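You operate a simulated robot arm through the tools that you are given. There is no shell and no other tool. Be economical: measure what you need, move in short steps, check, and stop when the job is done.

The job below is to be done with a simulated robot arm. You get a single attempt, and the scene is never put back.

## Task
Brush the thread of the nipple in the vise clean, then wind on three turns of tape.
Fine: clockwise seen from above; put the thread brush and the tape roller back; leave the nipple clamped.
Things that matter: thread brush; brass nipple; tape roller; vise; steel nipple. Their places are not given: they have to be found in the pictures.

It is judged by the outcome, as a careful person would: the job done as asked, and still so three seconds after it is handed in. It fails if anything else is knocked over, pushed out of place, dropped, spilled or broken.

## Robot
A 7-joint arm with a two-finger parallel gripper, fixed in place. Base frame: the origin is at the foot of the arm, x ahead of it, y to its left, z up. Units: cm, degrees, N and s.
Its first joint turns from -66.0 to 66.0 degrees. Payload 2.4 kg.
The tool frame sits at the grasp point between the pads (the TCP): z along the fingers, y along the line on which they close. The tips reach 3 cm beyond it. The gripper opens to 9.4 cm. The fingers are 2.8 cm wide and 1 cm thick; the gripper's body (5 by 9.6 cm) begins 5.5 cm behind the TCP.
Orientation is that of the tool frame in the base frame, as a unit quaternion [x, y, z, w]. With the fingers straight down and closing along the base's y, the tool's x points along the base's -x, its y along +y and its z along -z.

## Interface
- The arm moves only by the tool nudge_tool. Its argument "increments" is a list of rows, each an object (a shift or turn left out is 0, a gripper value left out holds the last) with "turn": the turn, a rotation vector about the tool's x, y, z in degrees, a list of three; "offset": the shift along the tool's x, y, z in cm, a list of three; "claw": the gripper command, from -1 (shut) to 1 (fully open), values between in proportion. In form: [{"turn": [ax, ay, az], "offset": [tx, ty, tz], "claw": claw}, ...]. A call has 1 to 12 rows; each row shifts and turns the commanded pose from where the row before left it, along the tool's axes as they then stand. A row lasts 0.2 s, in which the tool goes at most 5 cm and 8.6 degrees; a call with a longer step from one row to the next is refused whole, and so is a gripper value outside its range. Where a pose cannot be reached the arm comes as near as it can. A force on the tool above 40 N (or 10 N above the force at the start of the call, whichever is more), or a blocked arm, ends the call early, and 0.2 s more pass. Each finger travels about 15.3 cm/s and halts on what it meets, pressing with about 33 N; the grip force reading is that of the motor and also rises with nothing between the fingers. The clock runs only during rows and for 0.2 s after the last one: add rows that do not move to give the fingers time. It gives the time, the measured TCP pose, the force on the tool (base axes), the opening and the grip force at its end, in the units of the frame above (readings bear some noise), and new pictures: "views" is both (left out), scene, wrist or none.
- Cameras (640 x 400 px; columns grow to the right, rows downward): "scene" is fixed at [3.61, 46.69, 146.3]; the picture's right is [-0.78, -0.62, 0.00], its down [-0.25, 0.32, -0.91] and it looks along [0.57, -0.72, -0.41] (base axes); focal length 293 px, centre (320, 200). "wrist" rides on the gripper at [7.6, 1.4, -10.3] in the tool frame; the picture's right is [-0.18, 0.98, 0.00], its down [-0.75, -0.14, -0.64] and it looks along [-0.63, -0.12, 0.77] (tool axes); focal length 243 px, centre (320, 200).
- point_at(camera, pixels): there is no depth. For up to 12 entries [column, row, z] of the newest picture of that camera ("zoom" is the newest enlarged one), the place [x, y] in the base frame at which the ray of that pixel passes the height z, good to about 0.2 cm. It takes no simulated time.
- enlarge(camera, box): a new picture of the part [left, top, right, bottom] of that camera's present view, enlarged. It takes no simulated time.
- hand_in(): hands the job in; it is judged then, once.

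Work in short steps. Measure before you move; look again where a grasp or a placing could have gone wrong, and mend it. You have 80 turns and 170 pictures in all, those below and enlarged ones among them. Open the gripper and draw the arm clear of the work before you hand the job in, unless the task says otherwise; then end with one line.

The tools are called as a command line: name --argument value ..., lists and objects as JSON in quotes. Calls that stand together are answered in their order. nudge_tool: Moves the arm, as the interface text tells. Its arguments: {"type":"object","properties":{"increments":{"type":"array","items":{"type":"object","properties":{"turn":{"type":"array","items":{"type":"number"}},"offset":{"type":"array","items":{"type":"number"}},"claw":{"type":"number"}}}},"views":{"type":"string","enum":["both","scene","wrist","none"]}},"required":["increments"]} The other tools are called the same way: point_at (camera, pixels) gives the place at which the rays of pixels pass given heights; enlarge (camera, box) takes an enlarged picture of a part of a camera's view; hand_in () hands the job in.

At the start:

```text
clock: 0.0
position: [39.44, 6.89, 131.85]
orientation: [0.002, 1.0, 0.001, 0.001]
force: [0.6, 0.0, -0.1]
width: 9.4
finger_force: 0.1
```

scene: 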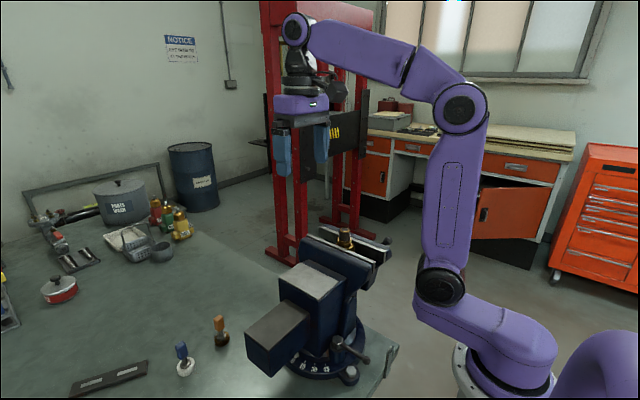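
wrist: 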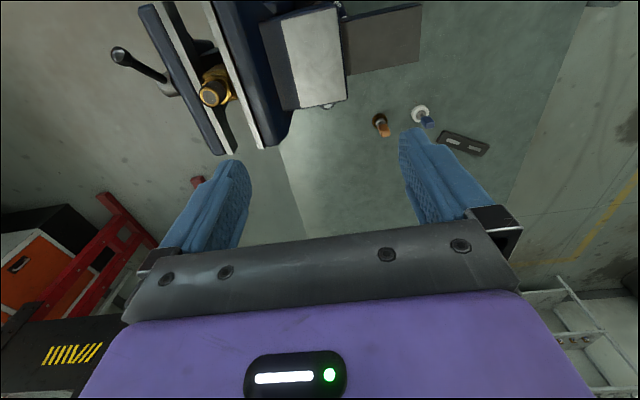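

The scene shows the vise near (320,300), a nipple at (345,238), and two upright tools at (183,355) and (220,330). I enlarge these areas to identify them.

enlarge --camera "scene" --box '[60, 290, 260, 400]'

enlarge --camera "scene" --box '[240, 210, 400, 390]'

enlarge --camera "wrist" --box '[100, 0, 300, 160]'

enlarge --camera "wrist" --box '[350, 80, 510, 180]'

enlarge --camera "scene" --box '[0, 170, 220, 320]'

```text
3.20 times, centred on (160, 345) of scene
```

zoom: 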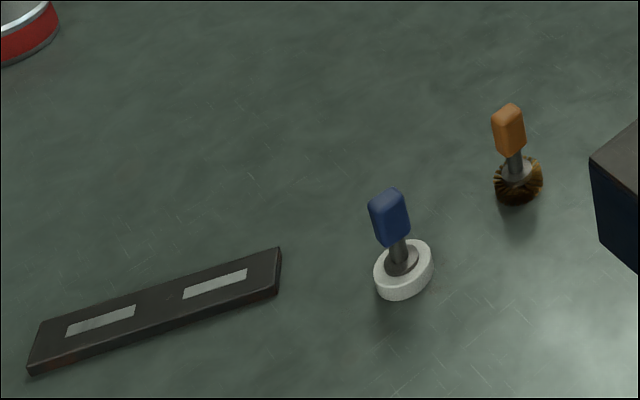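

```text
2.22 times, centred on (320, 300) of scene
```

zoom: 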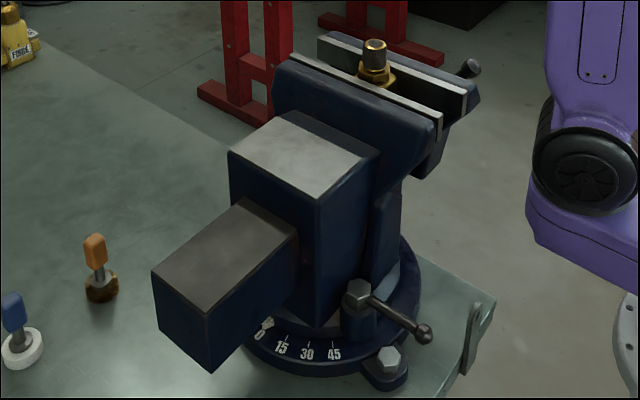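

```text
2.50 times, centred on (200, 80) of wrist
```

zoom: 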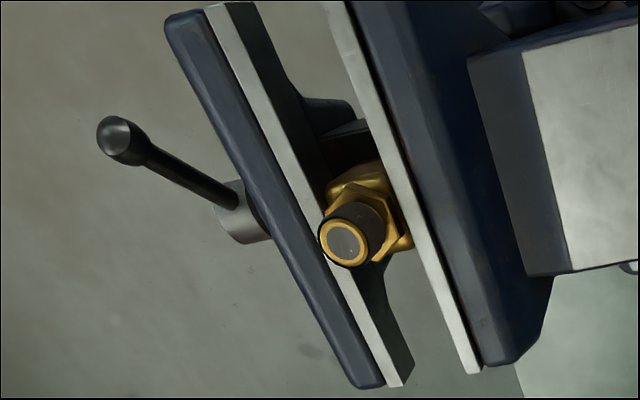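

```text
4.00 times, centred on (430, 130) of wrist
```

zoom: 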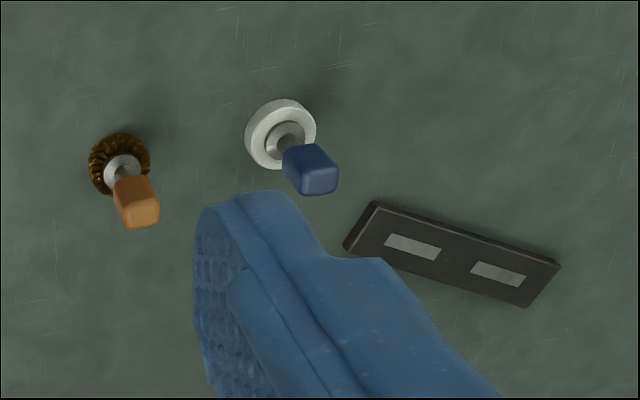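

```text
2.67 times, centred on (110, 245) of scene
```

zoom: 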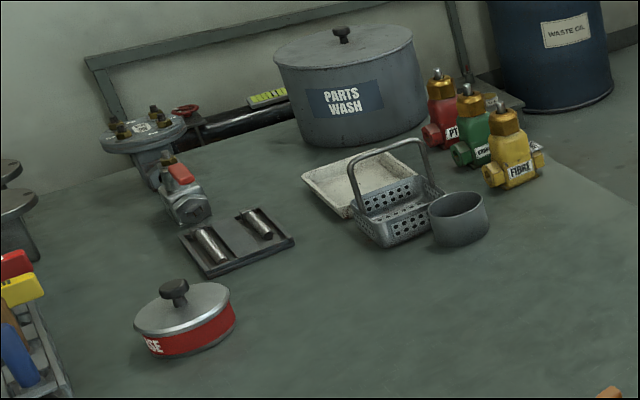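

I triangulate the nipple and the tools by intersecting rays from both cameras at several heights.

point_at --camera "scene" --pixels '[[344.5, 229, 45], [344.5, 229, 55], [344.5, 229, 65], [344.5, 229, 75], [183, 345, 34], [183, 345, 38], [186, 369, 28], [219, 320, 34], [219, 320, 38], [221, 340, 28], [82, 383, 28], [136, 370, 28]]'

point_at --camera "wrist" --pixels '[[209, 97, 45], [209, 97, 55], [209, 97, 65], [209, 97, 75], [428, 122, 34], [428, 122, 38], [419, 114, 28], [384, 130, 34], [384, 130, 38], [379, 120, 28], [445, 137, 28], [486, 150, 28]]'

```text
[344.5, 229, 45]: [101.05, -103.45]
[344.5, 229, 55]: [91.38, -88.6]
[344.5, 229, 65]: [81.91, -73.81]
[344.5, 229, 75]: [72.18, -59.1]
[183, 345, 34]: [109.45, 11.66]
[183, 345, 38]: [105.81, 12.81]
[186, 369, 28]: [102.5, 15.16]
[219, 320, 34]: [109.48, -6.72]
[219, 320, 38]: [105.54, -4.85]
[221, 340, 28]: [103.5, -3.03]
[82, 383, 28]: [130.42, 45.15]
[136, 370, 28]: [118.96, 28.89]
```

```text
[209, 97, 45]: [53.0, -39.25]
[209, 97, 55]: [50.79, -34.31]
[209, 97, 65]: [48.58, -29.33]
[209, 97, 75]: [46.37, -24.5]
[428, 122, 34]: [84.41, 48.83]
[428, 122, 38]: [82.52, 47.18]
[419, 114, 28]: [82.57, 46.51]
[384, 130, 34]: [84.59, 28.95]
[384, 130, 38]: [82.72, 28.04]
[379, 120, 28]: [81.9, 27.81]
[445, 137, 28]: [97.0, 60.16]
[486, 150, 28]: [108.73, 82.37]
```

The triangulation puts the nipple tip near (38.8,-7.6,110) and the bench top near z≈80, with the brush near (58.6,19) and the roller near (59.6,29). The bench height disagrees with the stated 27.8, so I trust the cameras and move nearer for a better look.

nudge_tool --increments '[{"offset": [-1.5, 4, 2]}, {"offset": [-1.5, 4, 4]}, {"offset": [-1.5, 4, 4]}, {"offset": [-1.5, 3, 4]}, {"offset": [0, 0, 4]}, {"offset": [0, 0, 3]}]'

```text
refused: row 2 steps farther than a row can; nothing moved
```

The step length (norm) was above 5 cm; I use shorter rows.

nudge_tool --increments '[{"offset": [-1.5, 4, 1]}, {"offset": [-1.5, 4, 2]}, {"offset": [-1.5, 4, 2]}, {"offset": [-1.5, 3, 3]}, {"offset": [0, 0, 4]}, {"offset": [0, 0, 4]}, {"offset": [0, 0, 4]}]'

```text
clock: 1.6
position: [45.59, 21.84, 111.94]
orientation: [0.002, 1.0, 0.001, 0.0]
force: [-0.1, 0.2, -0.6]
width: 9.4
finger_force: 0.0
```

scene: 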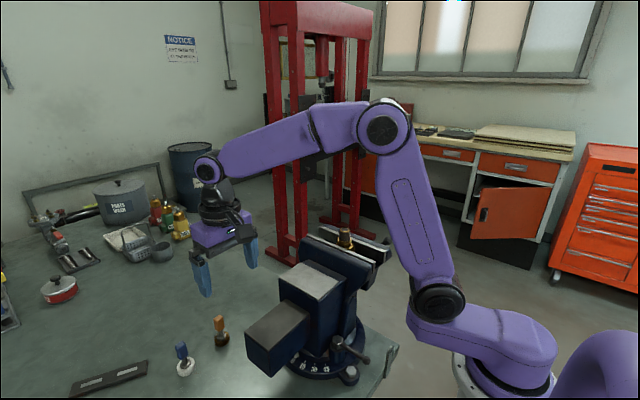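
wrist: 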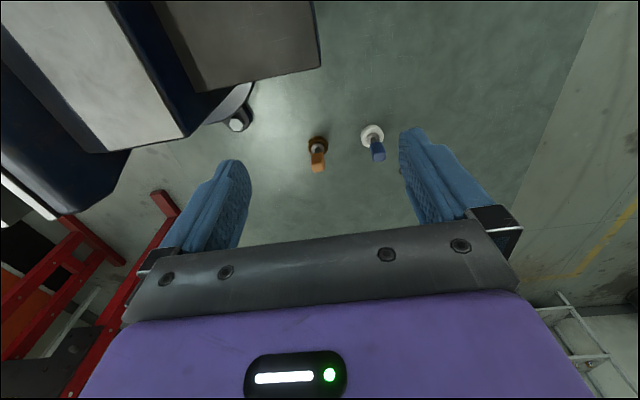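

Now I triangulate again from this lower view: brush base wrist (317,143), roller base (371,134), vise edges.

enlarge --camera "wrist" --box '[280, 100, 420, 190]'

point_at --camera "wrist" --pixels '[[317, 146, 80], [317, 146, 84], [318, 168, 84], [318, 168, 88], [372, 135, 80], [372, 135, 84], [378, 155, 84], [378, 155, 88], [320, 65, 98], [320, 65, 92]]'

point_at --camera "scene" --pixels '[[221, 340, 80], [221, 340, 84], [218, 316, 84], [218, 316, 88], [186, 367, 80], [186, 367, 84], [181, 343, 84], [181, 343, 88], [344.5, 229, 109], [344.5, 229, 111]]'

```text
4.44 times, centred on (350, 145) of wrist
```

zoom: 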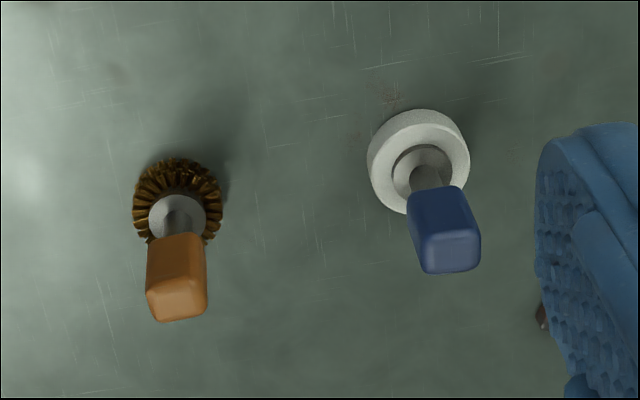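

```text
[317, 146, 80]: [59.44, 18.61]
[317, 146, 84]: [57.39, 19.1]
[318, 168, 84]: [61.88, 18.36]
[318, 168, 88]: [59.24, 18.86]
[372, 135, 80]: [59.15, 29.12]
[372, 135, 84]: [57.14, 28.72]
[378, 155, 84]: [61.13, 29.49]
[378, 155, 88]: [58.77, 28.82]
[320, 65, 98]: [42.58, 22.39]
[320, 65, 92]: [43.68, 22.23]
```

```text
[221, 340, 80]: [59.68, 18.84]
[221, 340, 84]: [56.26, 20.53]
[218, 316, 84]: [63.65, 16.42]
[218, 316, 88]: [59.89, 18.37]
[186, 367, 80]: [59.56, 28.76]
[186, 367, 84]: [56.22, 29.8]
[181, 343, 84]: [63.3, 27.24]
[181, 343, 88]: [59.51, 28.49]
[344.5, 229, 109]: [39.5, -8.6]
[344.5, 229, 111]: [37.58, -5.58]
```

Estimates agree: brush axis ≈ (59.4,18.7), roller axis ≈ (59.3,28.9), handle tops near z≈88, bench ≈79. I move above the brush at z≈97.

nudge_tool --increments '[{"offset": [-3.5, -0.8, 3]}, {"offset": [-3.5, -0.8, 3]}, {"offset": [-3.5, -0.8, 3]}, {"offset": [-3.3, -0.7, 3]}, {"offset": [0, 0, 3]}, {}]'

```text
clock: 3.0
position: [59.4, 18.75, 96.81]
orientation: [0.002, 1.0, 0.001, 0.001]
force: [0.3, -0.4, -0.6]
width: 9.41
finger_force: 0.1
```

scene: 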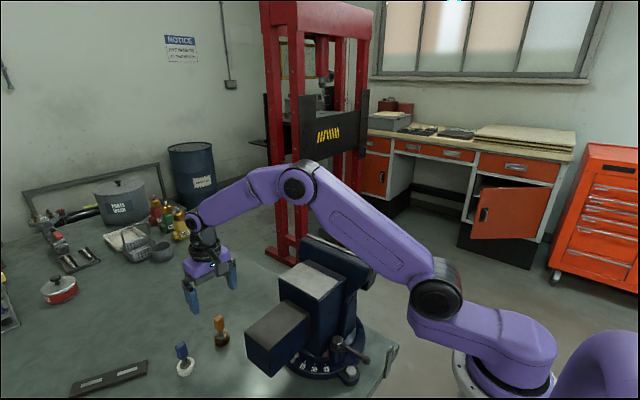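
wrist: 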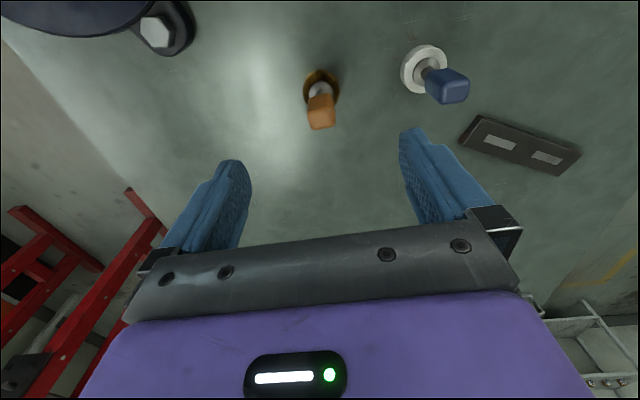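

The brush handle top at (321,125) sits right under the tool axis. I check its yaw and the roller's with a zoom.

enlarge --camera "wrist" --box '[280, 50, 360, 150]'

point_at --camera "wrist" --pixels '[[321, 125, 88], [321, 125, 89], [320, 85, 80], [320, 85, 79], [450, 97, 88], [424, 68, 80]]'

```text
4.00 times, centred on (320, 100) of wrist
```

zoom: 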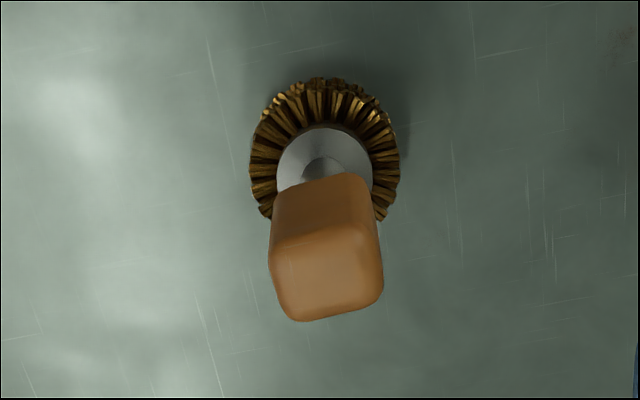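

```text
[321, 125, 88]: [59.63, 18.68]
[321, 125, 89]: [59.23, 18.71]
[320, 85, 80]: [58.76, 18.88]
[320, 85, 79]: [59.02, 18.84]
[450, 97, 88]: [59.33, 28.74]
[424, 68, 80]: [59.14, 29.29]
```

The handle faces are aligned with the tool within a few degrees. I descend to z≈87 and close.

nudge_tool --increments '[{"offset": [0, 0, 3]}, {"offset": [0, 0, 3]}, {"offset": [0, 0, 2]}, {"offset": [0, 0, 1.8]}, {}, {"claw": -1}, {}, {}, {}]'

```text
clock: 5.0
position: [59.28, 18.76, 87.23]
orientation: [0.002, 1.0, 0.001, 0.001]
force: [-0.6, 0.1, -0.8]
width: 2.53
finger_force: 33.4
```

scene: 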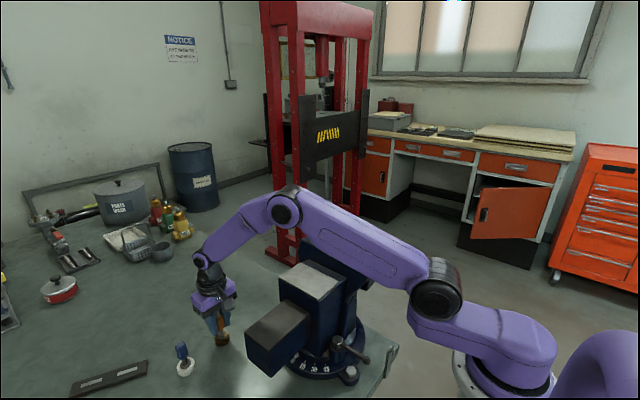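
wrist: 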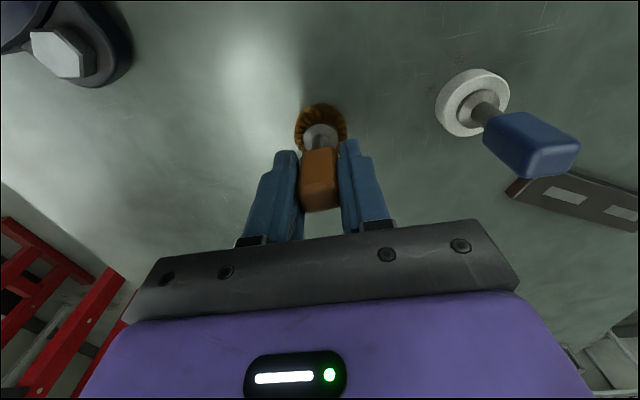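

Gripped at width 2.53; the brush's home TCP is (59.28,18.76,87.23). I lift it straight up and check the hold.

nudge_tool --increments '[{"offset": [0, 0, -2]}, {"offset": [0, 0, -4]}, {"offset": [0, 0, -4.5]}, {"offset": [0, 0, -4.5]}, {"offset": [0, 0, -4.5]}, {"offset": [0, 0, -4.5]}, {"offset": [0, 0, -4.5]}, {"offset": [0, 0, -4.5]}, {"offset": [0, 0, -4]}, {}]'

```text
clock: 7.2
position: [58.19, 18.21, 122.05]
orientation: [0.001, 1.0, 0.001, 0.0]
force: [-1.0, 0.2, -0.3]
width: 2.46
finger_force: 33.0
out of reach, approached as far as the arm can: row 9
```

scene: 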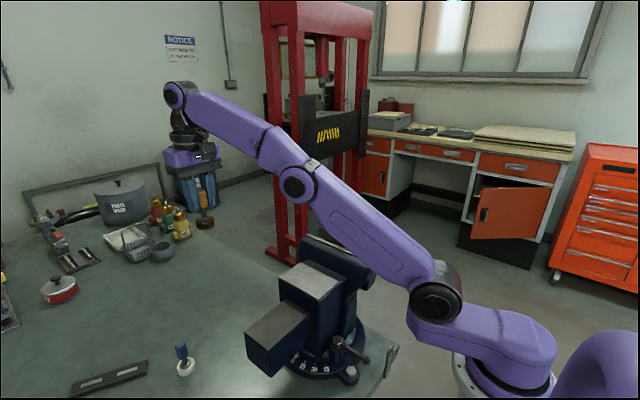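
wrist: 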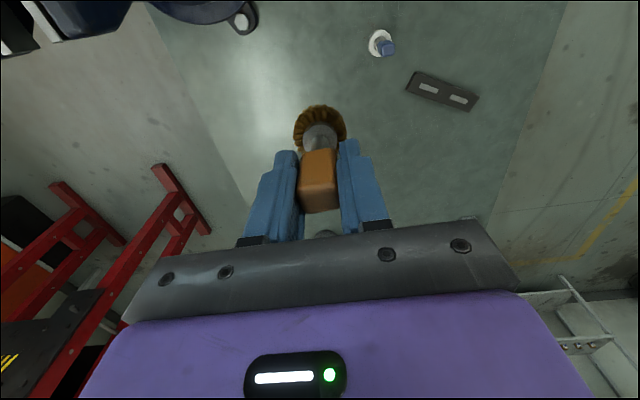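

The brush is held. I carry it toward the vise, stopping short for a close look at the nipple.

nudge_tool --increments '[{"offset": [3.5, -2.5, 0]}, {"offset": [3.5, -2.5, 0]}, {"offset": [3.5, -2.5, 0]}, {"offset": [3.5, -2.5, 0]}, {"offset": [3.5, -2.5, 0]}, {"offset": [3.5, -2.5, 0]}, {"offset": [2, -3, 0]}, {}]'

```text
clock: 9.0
position: [35.24, 0.34, 121.98]
orientation: [0.001, 1.0, 0.001, 0.001]
force: [-0.1, -0.6, -0.7]
width: 2.33
finger_force: 32.6
```

scene: 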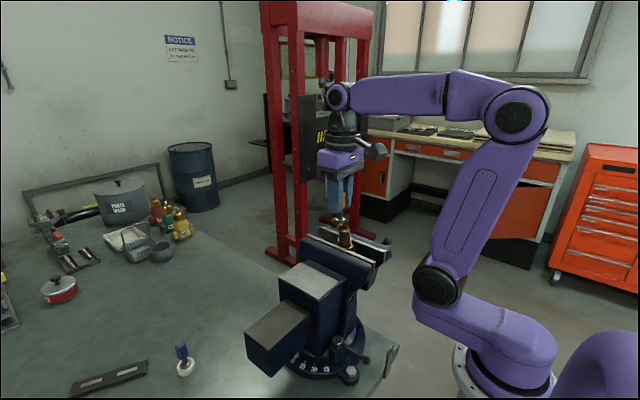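
wrist: 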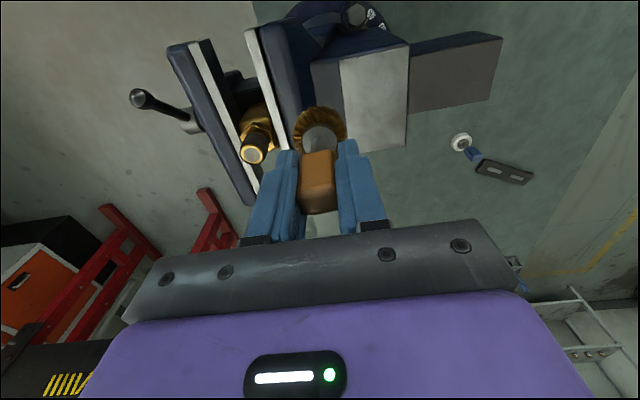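

The nipple is visible in the wrist view at (253,145). I zoom in on it and on the scene view.

enlarge --camera "wrist" --box '[215, 80, 295, 180]'

enlarge --camera "scene" --box '[300, 190, 390, 280]'

enlarge --camera "wrist" --box '[280, 90, 380, 220]'

```text
4.00 times, centred on (255, 130) of wrist
```

zoom: 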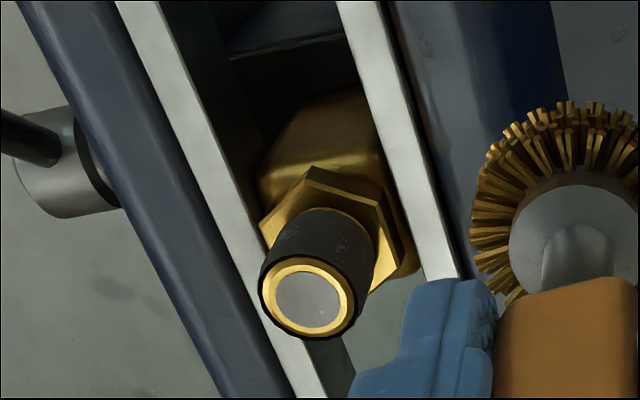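

```text
4.44 times, centred on (345, 235) of scene
```

zoom: 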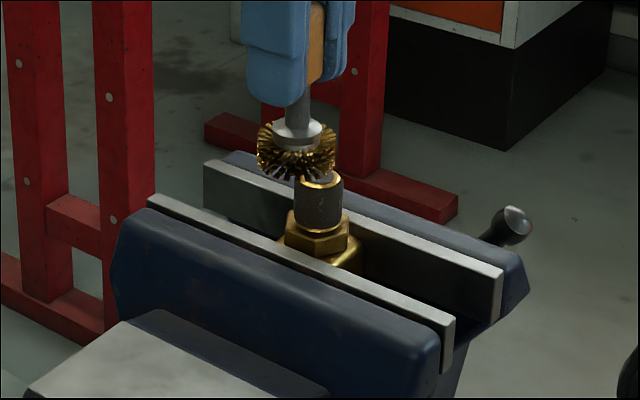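

```text
3.08 times, centred on (330, 155) of wrist
```

zoom: 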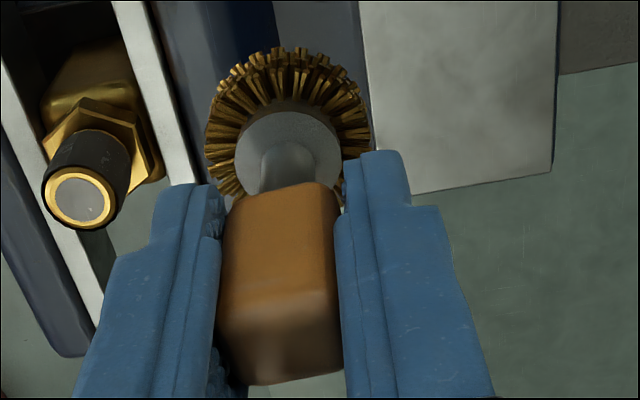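

I compute heights: thread tip/base/hex and the held brush's disc, from both cameras.

point_at --camera "scene" --pixels '[[344.8, 230.5, 109], [344.8, 230.5, 110], [344.8, 230.5, 111], [345, 240.6, 106], [345, 240.6, 107], [345, 240.6, 108], [339.8, 224.4, 113], [339.8, 224.4, 114], [339.8, 224.4, 115], [339.8, 224.4, 116]]'

point_at --camera "wrist" --pixels '[[252.3, 155, 109], [252.3, 155, 110], [252.3, 155, 111], [256, 134, 106], [256, 134, 107], [256, 134, 108], [320, 132, 113], [320, 132, 114], [320, 132, 115]]'

```text
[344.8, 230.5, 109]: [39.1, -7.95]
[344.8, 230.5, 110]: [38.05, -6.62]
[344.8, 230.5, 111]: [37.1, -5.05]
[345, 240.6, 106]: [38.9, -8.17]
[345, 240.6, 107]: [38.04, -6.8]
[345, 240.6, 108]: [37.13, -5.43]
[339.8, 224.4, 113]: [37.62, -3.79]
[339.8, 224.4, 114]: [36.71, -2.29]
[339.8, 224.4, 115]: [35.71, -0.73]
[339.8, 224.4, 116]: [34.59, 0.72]
```

```text
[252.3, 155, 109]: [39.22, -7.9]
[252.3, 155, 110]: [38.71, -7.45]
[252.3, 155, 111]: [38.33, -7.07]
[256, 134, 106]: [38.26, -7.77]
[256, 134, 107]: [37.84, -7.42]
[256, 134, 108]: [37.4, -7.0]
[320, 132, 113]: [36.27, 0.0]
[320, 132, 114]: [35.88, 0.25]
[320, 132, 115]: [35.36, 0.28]
```

Thread axis ≈ (38.95,-7.85), tip z≈109.1, thread base ≈106.3, radius ≈1.33. The brush disc (radius ≈2.0) is ≈6.5 cm below the TCP. I descend beside the nipple at radius 6 on the +y side.

nudge_tool --increments '[{"offset": [-3.7, -2.2, 0]}, {"offset": [0, 0, 3]}, {"offset": [0, 0, 3]}, {"offset": [0, 0, 1.6]}, {}]'

```text
clock: 10.2
position: [39.12, -1.8, 114.39]
orientation: [0.001, 1.0, 0.001, 0.001]
force: [0.2, 0.0, -1.8]
width: 2.33
finger_force: 33.3
```

scene: 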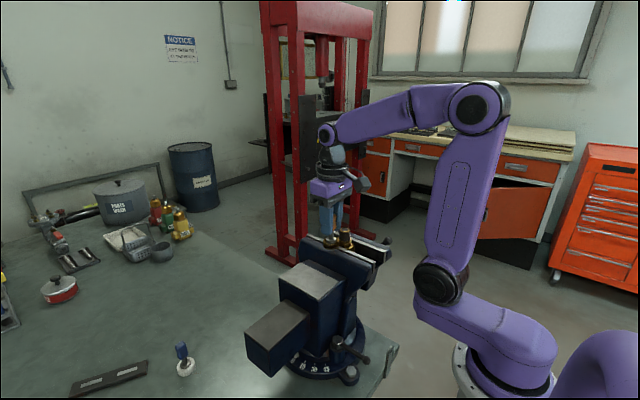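
wrist: 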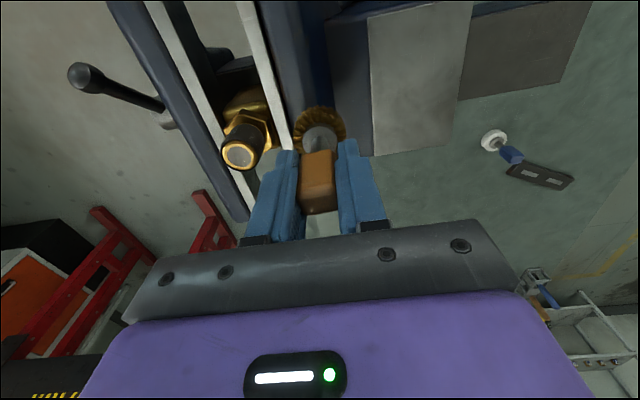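

enlarge --camera "scene" --box '[300, 200, 390, 280]'

enlarge --camera "wrist" --box '[200, 80, 360, 200]'

```text
5.00 times, centred on (345, 240) of scene
```

zoom: 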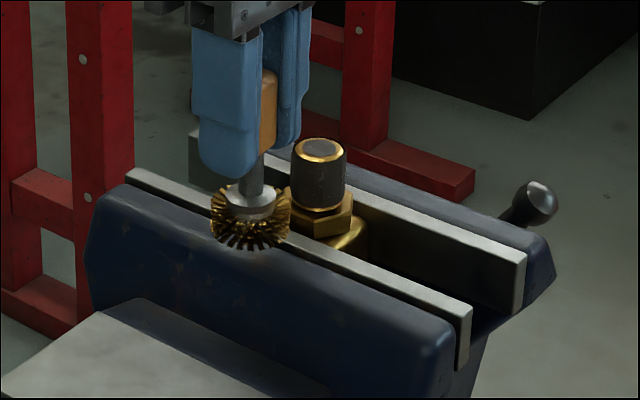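

```text
3.33 times, centred on (280, 140) of wrist
```

zoom: 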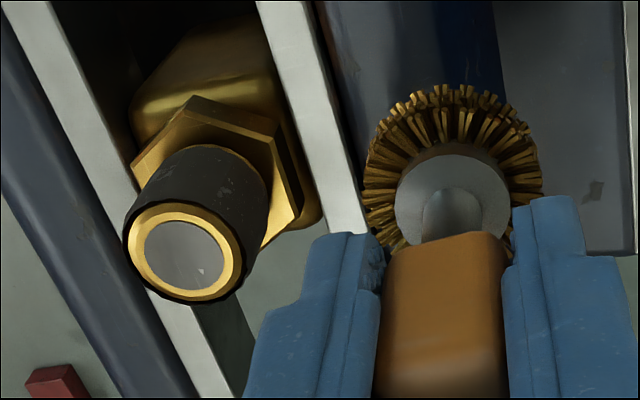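

Disc height ≈108.0, mid-thread. I move in toward the thread along -y to radius ≈3.4 and read the force.

nudge_tool --increments '[{"offset": [0.15, -1.5, 0]}, {"offset": [0, -0.8, 0]}, {"offset": [0, -0.3, 0]}, {}]' --views "scene"

enlarge --camera "scene" --box '[310, 210, 380, 260]'

enlarge --camera "wrist" --box '[230, 80, 360, 180]'

```text
clock: 11.2
position: [38.82, -4.4, 114.39]
orientation: [0.002, 1.0, 0.001, 0.001]
force: [-0.2, -0.3, -2.0]
width: 2.3
finger_force: 32.8
```

scene: 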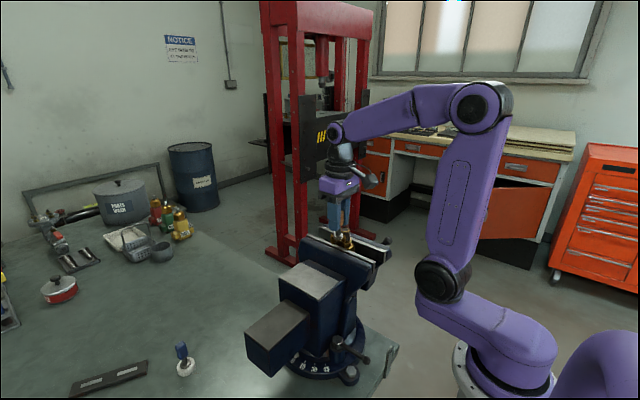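

```text
8.00 times, centred on (345, 235) of scene
```

zoom: 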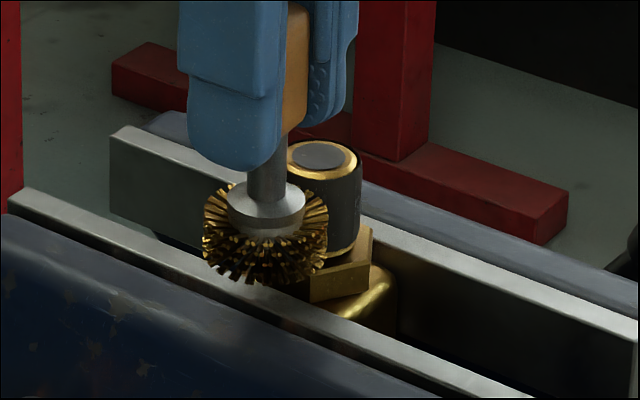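

```text
4.00 times, centred on (295, 130) of wrist
```

zoom: 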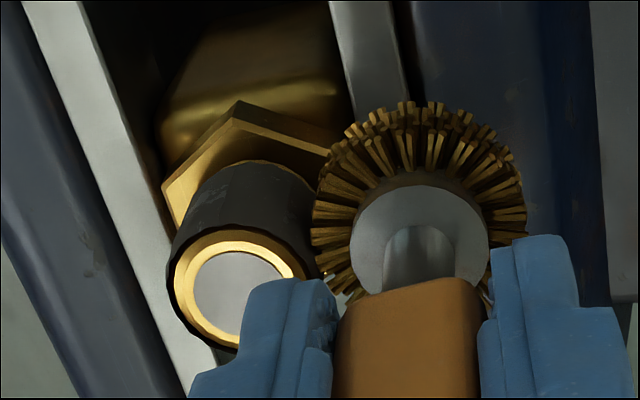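

Bristles look just about touching the thread, vertically centred. I press in a little more.

nudge_tool --increments '[{"offset": [-0.1, -0.1, 0]}, {"offset": [0, -0.1, 0]}, {}]' --views "none"

enlarge --camera "wrist" --box '[230, 80, 360, 180]'

```text
clock: 12.0
position: [38.87, -4.46, 114.4]
orientation: [0.001, 1.0, 0.001, 0.002]
force: [-0.6, 3.8, 0.3]
width: 2.32
finger_force: 33.0
```

```text
4.00 times, centred on (295, 130) of wrist
```

zoom: 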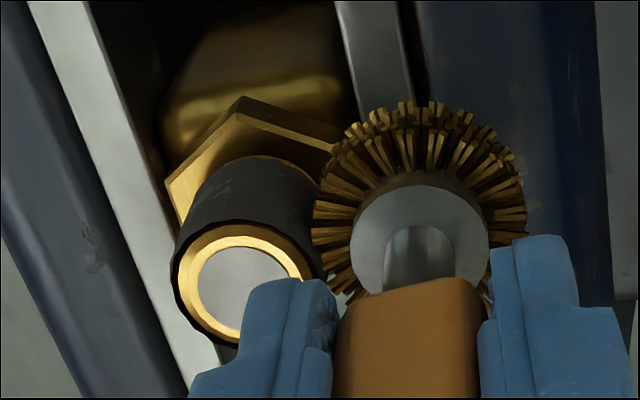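

Contact: 3.8 N at TCP y=-4.46. I orbit the first quarter clockwise (from +y to +x), reading the force to refine the centre.

nudge_tool --increments '[{"offset": [-0.841, -0.111, 0]}, {"offset": [-0.784, -0.324, 0]}, {"offset": [-0.673, -0.517, 0]}, {"offset": [-0.517, -0.673, 0]}, {"offset": [-0.324, -0.784, 0]}, {"offset": [-0.111, -0.841, 0]}, {}]' --views "none"

enlarge --camera "wrist" --box '[230, 60, 390, 180]'

enlarge --camera "scene" --box '[310, 210, 380, 260]'

```text
clock: 13.6
position: [42.13, -8.04, 114.31]
orientation: [0.001, 1.0, -0.001, 0.002]
force: [12.1, -1.7, -1.0]
width: 2.3
finger_force: 32.4
```

```text
3.33 times, centred on (310, 120) of wrist
```

zoom: 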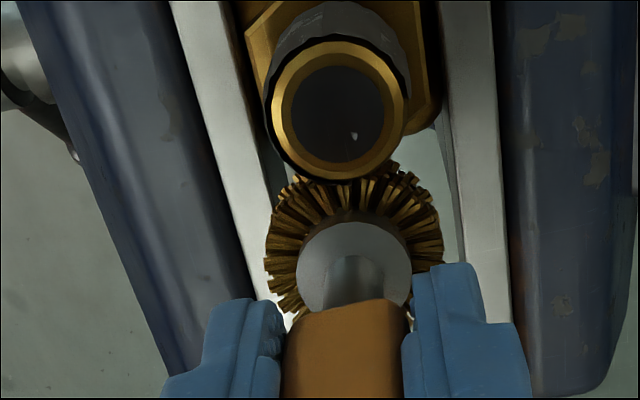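

```text
8.00 times, centred on (345, 235) of scene
```

zoom: 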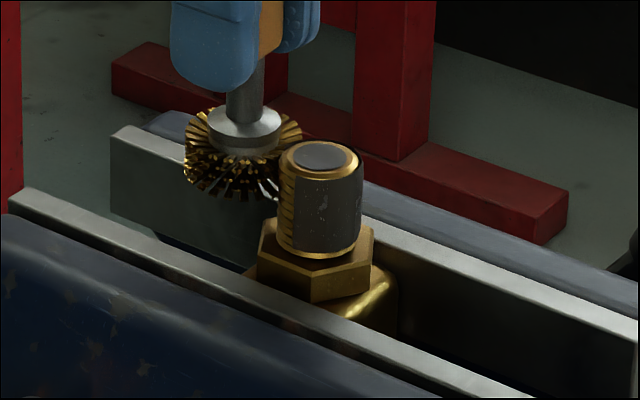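

The swept sector is turning to clean brass, so the method works. Force at +x is 12 N, so the centre is about 0.2 cm more +x; I shift and do the next quarter.

nudge_tool --increments '[{"offset": [-0.2, 0, 0]}, {"offset": [0.111, -0.841, 0]}, {"offset": [0.324, -0.784, 0]}, {"offset": [0.517, -0.673, 0]}, {"offset": [0.673, -0.517, 0]}, {"offset": [0.784, -0.324, 0]}, {"offset": [0.841, -0.111, 0]}, {}]' --views "none"

enlarge --camera "wrist" --box '[270, 60, 430, 180]'

```text
clock: 15.4
position: [39.01, -11.07, 114.41]
orientation: [0.002, 1.0, 0.001, 0.0]
force: [0.5, -0.5, -1.2]
width: 2.29
finger_force: 32.5
```

```text
3.33 times, centred on (350, 120) of wrist
```

zoom: 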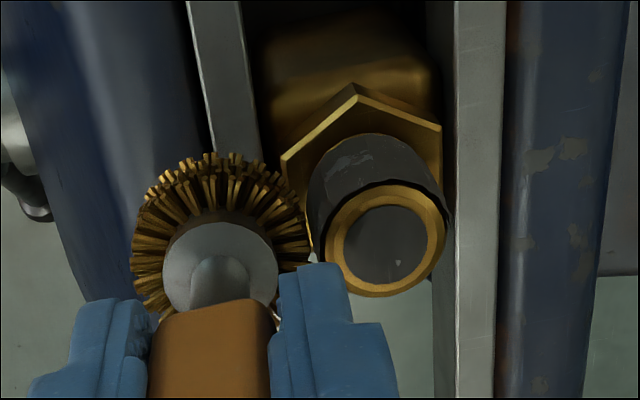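

Contact just lost at -y (0 N), so the centre is slightly more +y (≈-7.7). I shift +0.2 in y and continue to the -x side.

nudge_tool --increments '[{"offset": [0, 0.2, 0]}, {}, {"offset": [0.841, 0.111, 0]}, {"offset": [0.784, 0.324, 0]}, {"offset": [0.673, 0.517, 0]}, {"offset": [0.517, 0.673, 0]}, {"offset": [0.324, 0.784, 0]}, {"offset": [0.111, 0.841, 0]}, {}]' --views "none"

enlarge --camera "wrist" --box '[250, 80, 410, 200]'

```text
clock: 17.4
position: [35.81, -7.73, 114.41]
orientation: [0.0, 1.0, 0.001, 0.001]
force: [-0.3, -0.7, -1.1]
width: 2.34
finger_force: 32.5
```

```text
3.33 times, centred on (330, 140) of wrist
```

zoom: 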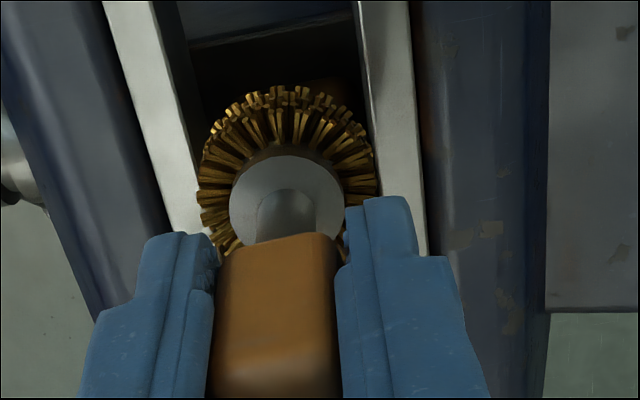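

No contact at -x yet (TCP x=35.81). I probe inward by 0.2.

nudge_tool --increments '[{"offset": [-0.1, 0, 0]}, {"offset": [-0.1, 0, 0]}, {}]' --views "none"

```text
clock: 18.2
position: [35.72, -7.57, 114.29]
orientation: [0.001, 1.0, 0.001, -0.002]
force: [-12.5, 3.0, 1.0]
width: 2.31
finger_force: 32.9
```

Both ±x give about 12 N at commanded 42.2 and 36.03, so centre ≈ (39.1,-7.8), contact radius ≈3.25. I orbit at r=3.12: from -x through +y to +x.

nudge_tool --increments '[{"offset": [-0.06, 0.667, 0]}, {"offset": [-0.311, 0.753, 0]}, {"offset": [-0.496, 0.646, 0]}, {"offset": [-0.646, 0.496, 0]}, {"offset": [-0.753, 0.311, 0]}, {"offset": [-0.807, 0.107, 0]}, {"offset": [-0.807, -0.107, 0]}, {"offset": [-0.753, -0.311, 0]}, {"offset": [-0.646, -0.496, 0]}, {"offset": [-0.496, -0.646, 0]}, {"offset": [-0.311, -0.753, 0]}, {"offset": [-0.107, -0.807, 0]}]' --views "none"

```text
clock: 20.8
position: [42.25, -7.96, 114.23]
orientation: [0.002, 1.0, 0.0, 0.001]
force: [3.9, 0.0, -1.4]
width: 2.3
finger_force: 33.1
```

3.9 N at +x, gentle contact. Continue the other half: +x to -y to -x.

nudge_tool --increments '[{"offset": [0.107, -0.807, 0]}, {"offset": [0.311, -0.753, 0]}, {"offset": [0.496, -0.646, 0]}, {"offset": [0.646, -0.496, 0]}, {"offset": [0.753, -0.311, 0]}, {"offset": [0.807, -0.107, 0]}, {"offset": [0.807, 0.107, 0]}, {"offset": [0.753, 0.311, 0]}, {"offset": [0.646, 0.496, 0]}, {"offset": [0.496, 0.646, 0]}, {"offset": [0.311, 0.753, 0]}, {"offset": [0.107, 0.807, 0]}]' --views "none"

enlarge --camera "scene" --box '[310, 210, 380, 260]'

```text
clock: 23.4
position: [35.89, -7.81, 114.3]
orientation: [0.0, 1.0, 0.001, 0.0]
force: [-4.7, -1.6, -1.2]
width: 2.31
finger_force: 32.5
```

```text
8.00 times, centred on (345, 235) of scene
```

zoom: 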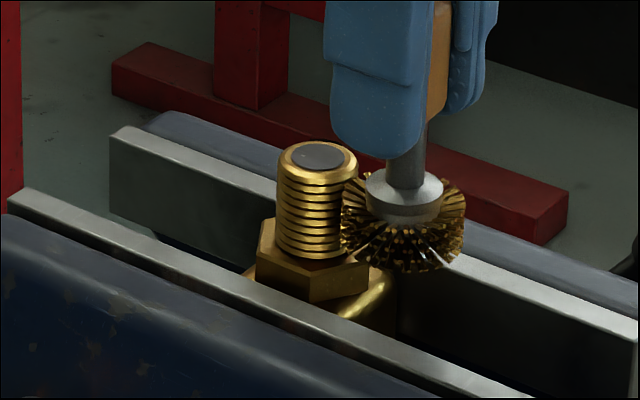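

The visible side is clean bright thread. I do one more full clockwise revolution a touch tighter for evenness.

nudge_tool --increments '[{"offset": [-0.147, 0.807, 0]}, {"offset": [-0.311, 0.753, 0]}, {"offset": [-0.496, 0.646, 0]}, {"offset": [-0.646, 0.496, 0]}, {"offset": [-0.753, 0.311, 0]}, {"offset": [-0.807, 0.067, 0]}, {"offset": [-0.807, -0.107, 0]}, {"offset": [-0.753, -0.311, 0]}, {"offset": [-0.646, -0.496, 0]}, {"offset": [-0.496, -0.646, 0]}, {"offset": [-0.311, -0.753, 0]}, {"offset": [-0.067, -0.807, 0]}]' --views "none"

nudge_tool --increments '[{"offset": [0.107, -0.807, 0]}, {"offset": [0.311, -0.753, 0]}, {"offset": [0.496, -0.646, 0]}, {"offset": [0.646, -0.496, 0]}, {"offset": [0.753, -0.311, 0]}, {"offset": [0.807, -0.067, 0]}, {"offset": [0.807, 0.107, 0]}, {"offset": [0.753, 0.311, 0]}, {"offset": [0.646, 0.496, 0]}, {"offset": [0.496, 0.646, 0]}, {"offset": [0.311, 0.753, 0]}, {"offset": [0.107, 0.807, 0]}]' --views "none"

```text
clock: 26.0
position: [42.21, -7.9, 114.35]
orientation: [0.002, 1.0, -0.001, 0.001]
force: [4.9, 0.5, -1.5]
width: 2.33
finger_force: 33.0
```

```text
clock: 28.6
position: [35.91, -7.75, 114.26]
orientation: [0.002, 1.0, 0.001, 0.0]
force: [-3.2, -2.0, -1.0]
width: 2.29
finger_force: 32.7
```

Now I back away from the thread in -x and rise to inspect all sides from the wrist camera.

nudge_tool --increments '[{"offset": [2, 0, 0]}, {"offset": [0, 0, -4]}, {"offset": [0, 0, -4]}, {"offset": [0, 4.5, 0]}, {"offset": [0, 4.5, 0]}, {}]' --views "none"

enlarge --camera "wrist" --box '[200, 80, 330, 200]'

enlarge --camera "scene" --box '[310, 210, 380, 260]'

```text
clock: 30.0
position: [34.02, 1.2, 122.42]
orientation: [0.002, 1.0, 0.001, 0.002]
force: [-0.5, 0.7, -1.1]
width: 2.31
finger_force: 32.4
```

```text
3.33 times, centred on (265, 140) of wrist
```

zoom: 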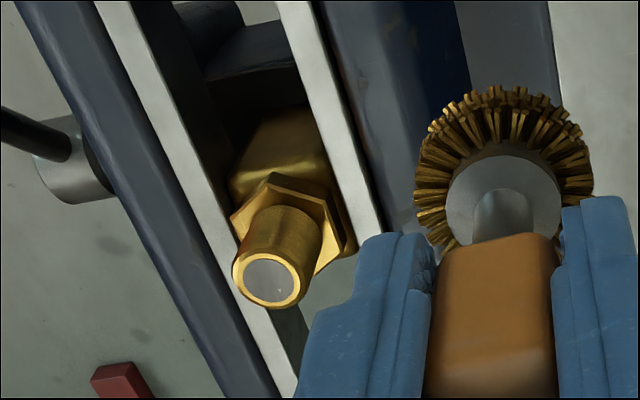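

```text
8.00 times, centred on (345, 235) of scene
```

zoom: 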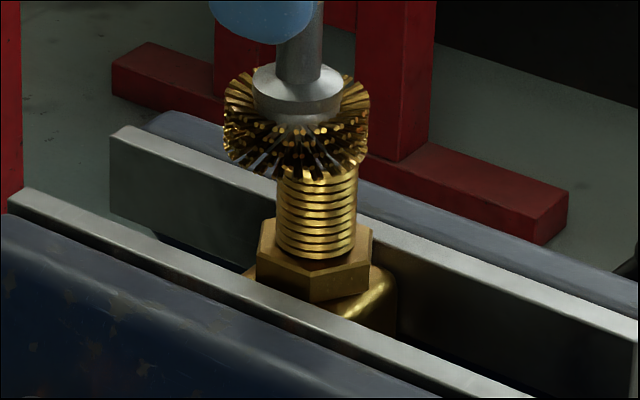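

Both visible sides are clean. I check the -y side too, by moving the camera around at this safe height.

nudge_tool --increments '[{"offset": [0, -4.5, -1]}, {"offset": [-1, -4.5, 0]}, {"offset": [-2, -4.5, 0]}, {"offset": [-3, -3.5, 0]}, {"offset": [-4, 0, 0]}, {}]' --views "wrist"

enlarge --camera "wrist" --box '[300, 0, 500, 160]'

```text
clock: 31.4
position: [44.12, -15.82, 123.39]
orientation: [0.001, 1.0, 0.001, 0.001]
force: [-0.4, -0.2, -0.7]
width: 2.27
finger_force: 33.0
```

wrist: 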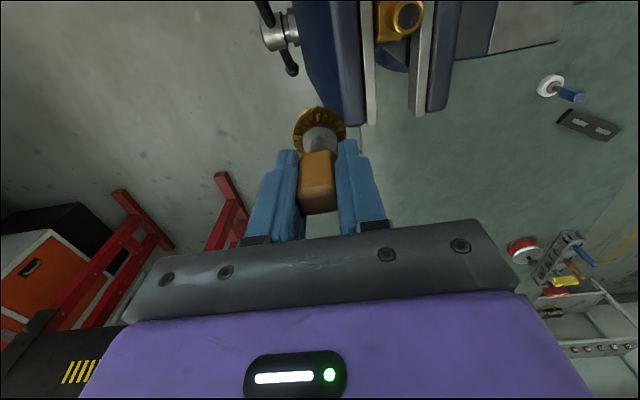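

```text
2.50 times, centred on (400, 80) of wrist
```

zoom: 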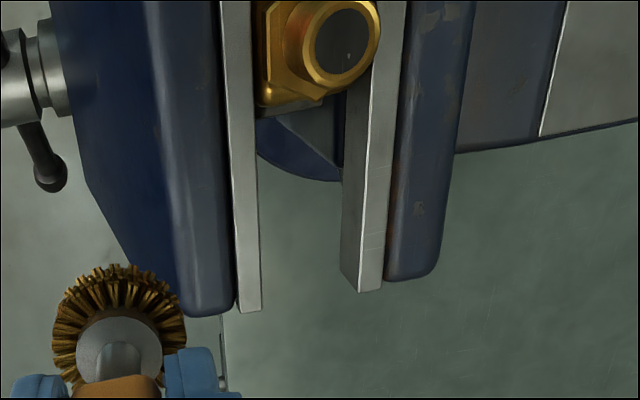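

The -y side is bright too. Now I carry the brush back over its home spot (59.28,18.76), at a safe height.

nudge_tool --increments '[{"offset": [-1.5, 3.84, 0.5]}, {"offset": [-1.7, 3.84, 0.5]}, {"offset": [-1.7, 3.84, 0.5]}, {"offset": [-1.7, 3.84, 0.5]}, {"offset": [-1.7, 3.84, 0.5]}, {"offset": [-1.7, 3.84, 0.5]}, {"offset": [-1.7, 3.84, 0.5]}, {"offset": [-1.7, 3.84, 0.5]}, {"offset": [-1.76, 3.86, 1.5]}, {"offset": [0, 0, 4]}, {"offset": [0, 0, 4]}, {}]'

```text
clock: 34.0
position: [59.33, 18.75, 109.87]
orientation: [0.002, 1.0, 0.001, 0.001]
force: [0.5, -0.4, -0.7]
width: 2.29
finger_force: 33.0
```

scene: 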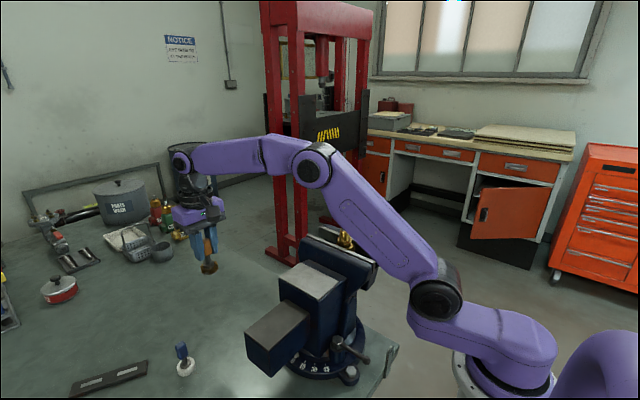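
wrist: 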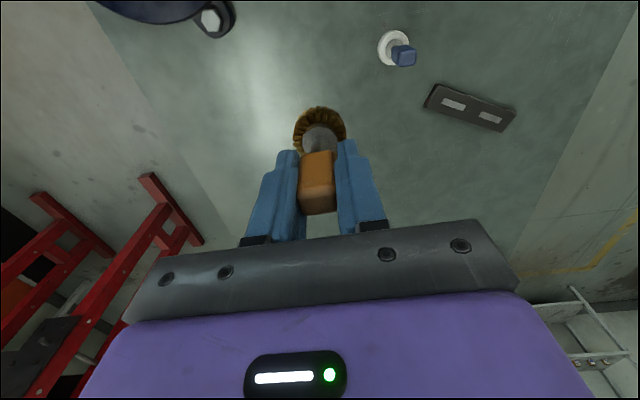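

Positioned over home. I lower to about 87.7 and check force.

nudge_tool --increments '[{"offset": [0, 0, 4.5]}, {"offset": [0, 0, 4.5]}, {"offset": [0, 0, 4.5]}, {"offset": [0, 0, 4]}, {"offset": [0, 0, 2.5]}, {"offset": [0, 0, 1.5]}, {"offset": [0, 0, 0.7]}, {}]' --views "scene"

```text
clock: 35.8
position: [59.24, 18.73, 87.75]
orientation: [0.002, 1.0, 0.001, 0.001]
force: [-0.1, 0.5, -0.5]
width: 2.26
finger_force: 32.8
```

scene: 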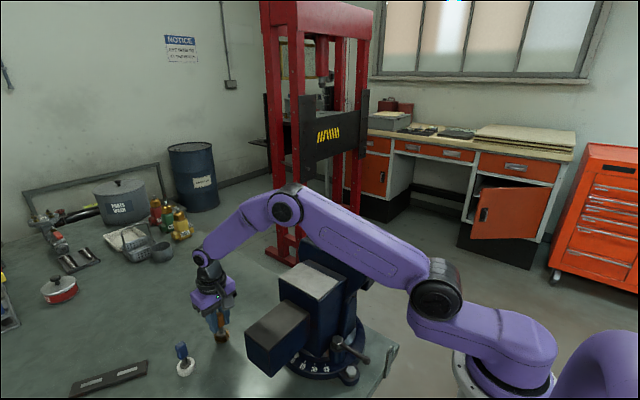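

No contact yet; I lower in fine steps until the table pushes back.

nudge_tool --increments '[{"offset": [0, 0, 0.2]}, {"offset": [0, 0, 0.15]}, {"offset": [0, 0, 0.1]}, {}]' --views "none"

```text
clock: 36.8
position: [59.22, 18.59, 87.23]
orientation: [0.002, 1.0, 0.0, 0.001]
force: [-0.2, 0.6, -1.5]
width: 2.27
finger_force: 33.2
```

nudge_tool --increments '[{"offset": [0, 0, 0.1]}, {}]' --views "wrist"

enlarge --camera "wrist" --box '[260, 80, 380, 220]'

```text
clock: 37.4
position: [59.26, 18.83, 87.09]
orientation: [0.002, 1.0, 0.001, 0.001]
force: [-0.1, 0.7, -0.9]
width: 2.26
finger_force: 33.5
```

wrist: 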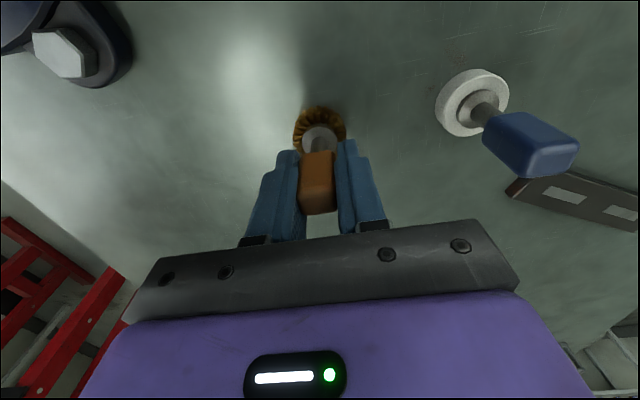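

```text
2.86 times, centred on (320, 150) of wrist
```

zoom: 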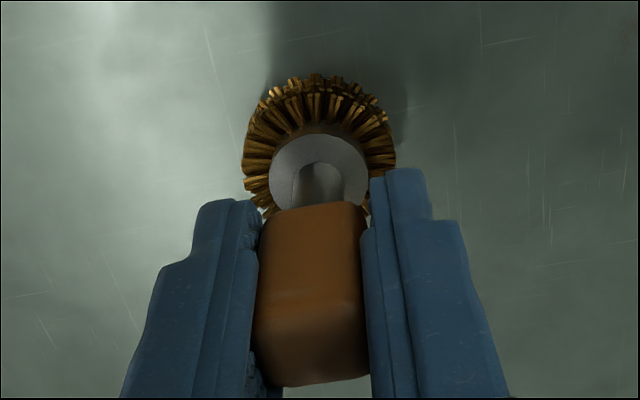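

nudge_tool --increments '[{"offset": [0, 0, 0.1]}, {"offset": [0, 0, 0.05]}, {}]' --views "none"

```text
clock: 38.2
position: [59.22, 18.82, 87.05]
orientation: [0.002, 1.0, 0.001, 0.001]
force: [0.3, 0.0, -0.2]
width: 2.27
finger_force: 32.9
```

nudge_tool --increments '[{"offset": [0, 0, 0.1]}, {"offset": [0, 0, 0.05]}, {}]' --views "none"

```text
clock: 39.0
position: [59.21, 18.81, 87.05]
orientation: [0.001, 1.0, 0.001, 0.001]
force: [-3.8, -1.0, 12.3]
width: 2.28
finger_force: 33.4
```

Table contact (12 N). I relax upward 0.12, open, and rise vertically.

nudge_tool --increments '[{"offset": [0, 0, -0.12]}, {}, {"claw": 0.3}, {}, {}, {"offset": [0, 0, -2]}, {"offset": [0, 0, -4]}, {"offset": [0, 0, -4], "claw": 1}, {}]'

enlarge --camera "wrist" --box '[280, 30, 480, 150]'

```text
clock: 41.0
position: [59.23, 18.88, 96.87]
orientation: [0.002, 1.0, 0.001, 0.001]
force: [0.5, -0.4, 0.4]
width: 9.41
finger_force: 0.1
```

scene: 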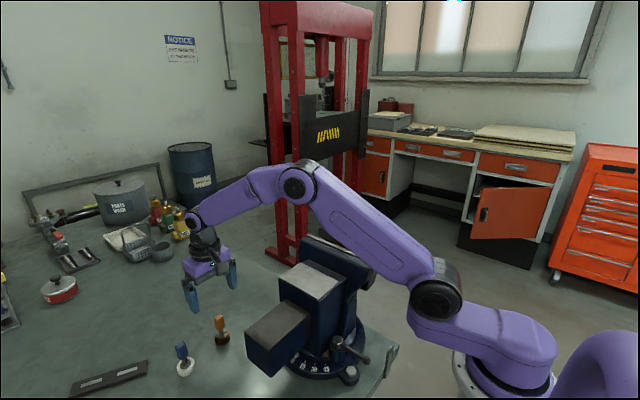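
wrist: 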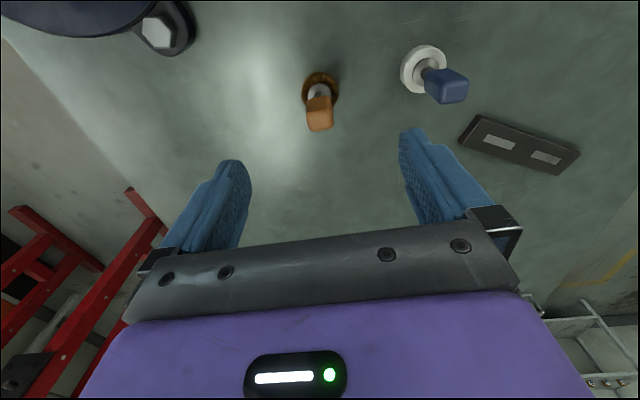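

```text
3.20 times, centred on (380, 90) of wrist
```

zoom: 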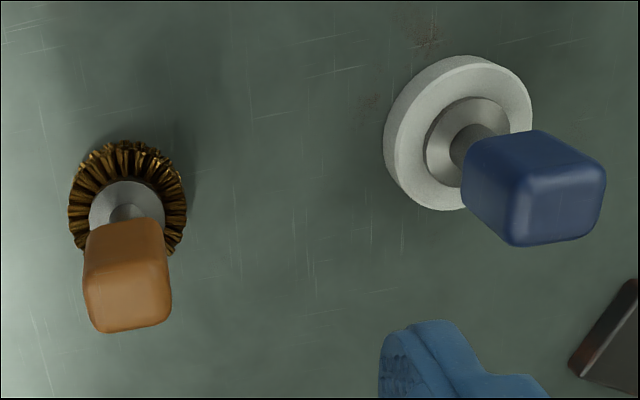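

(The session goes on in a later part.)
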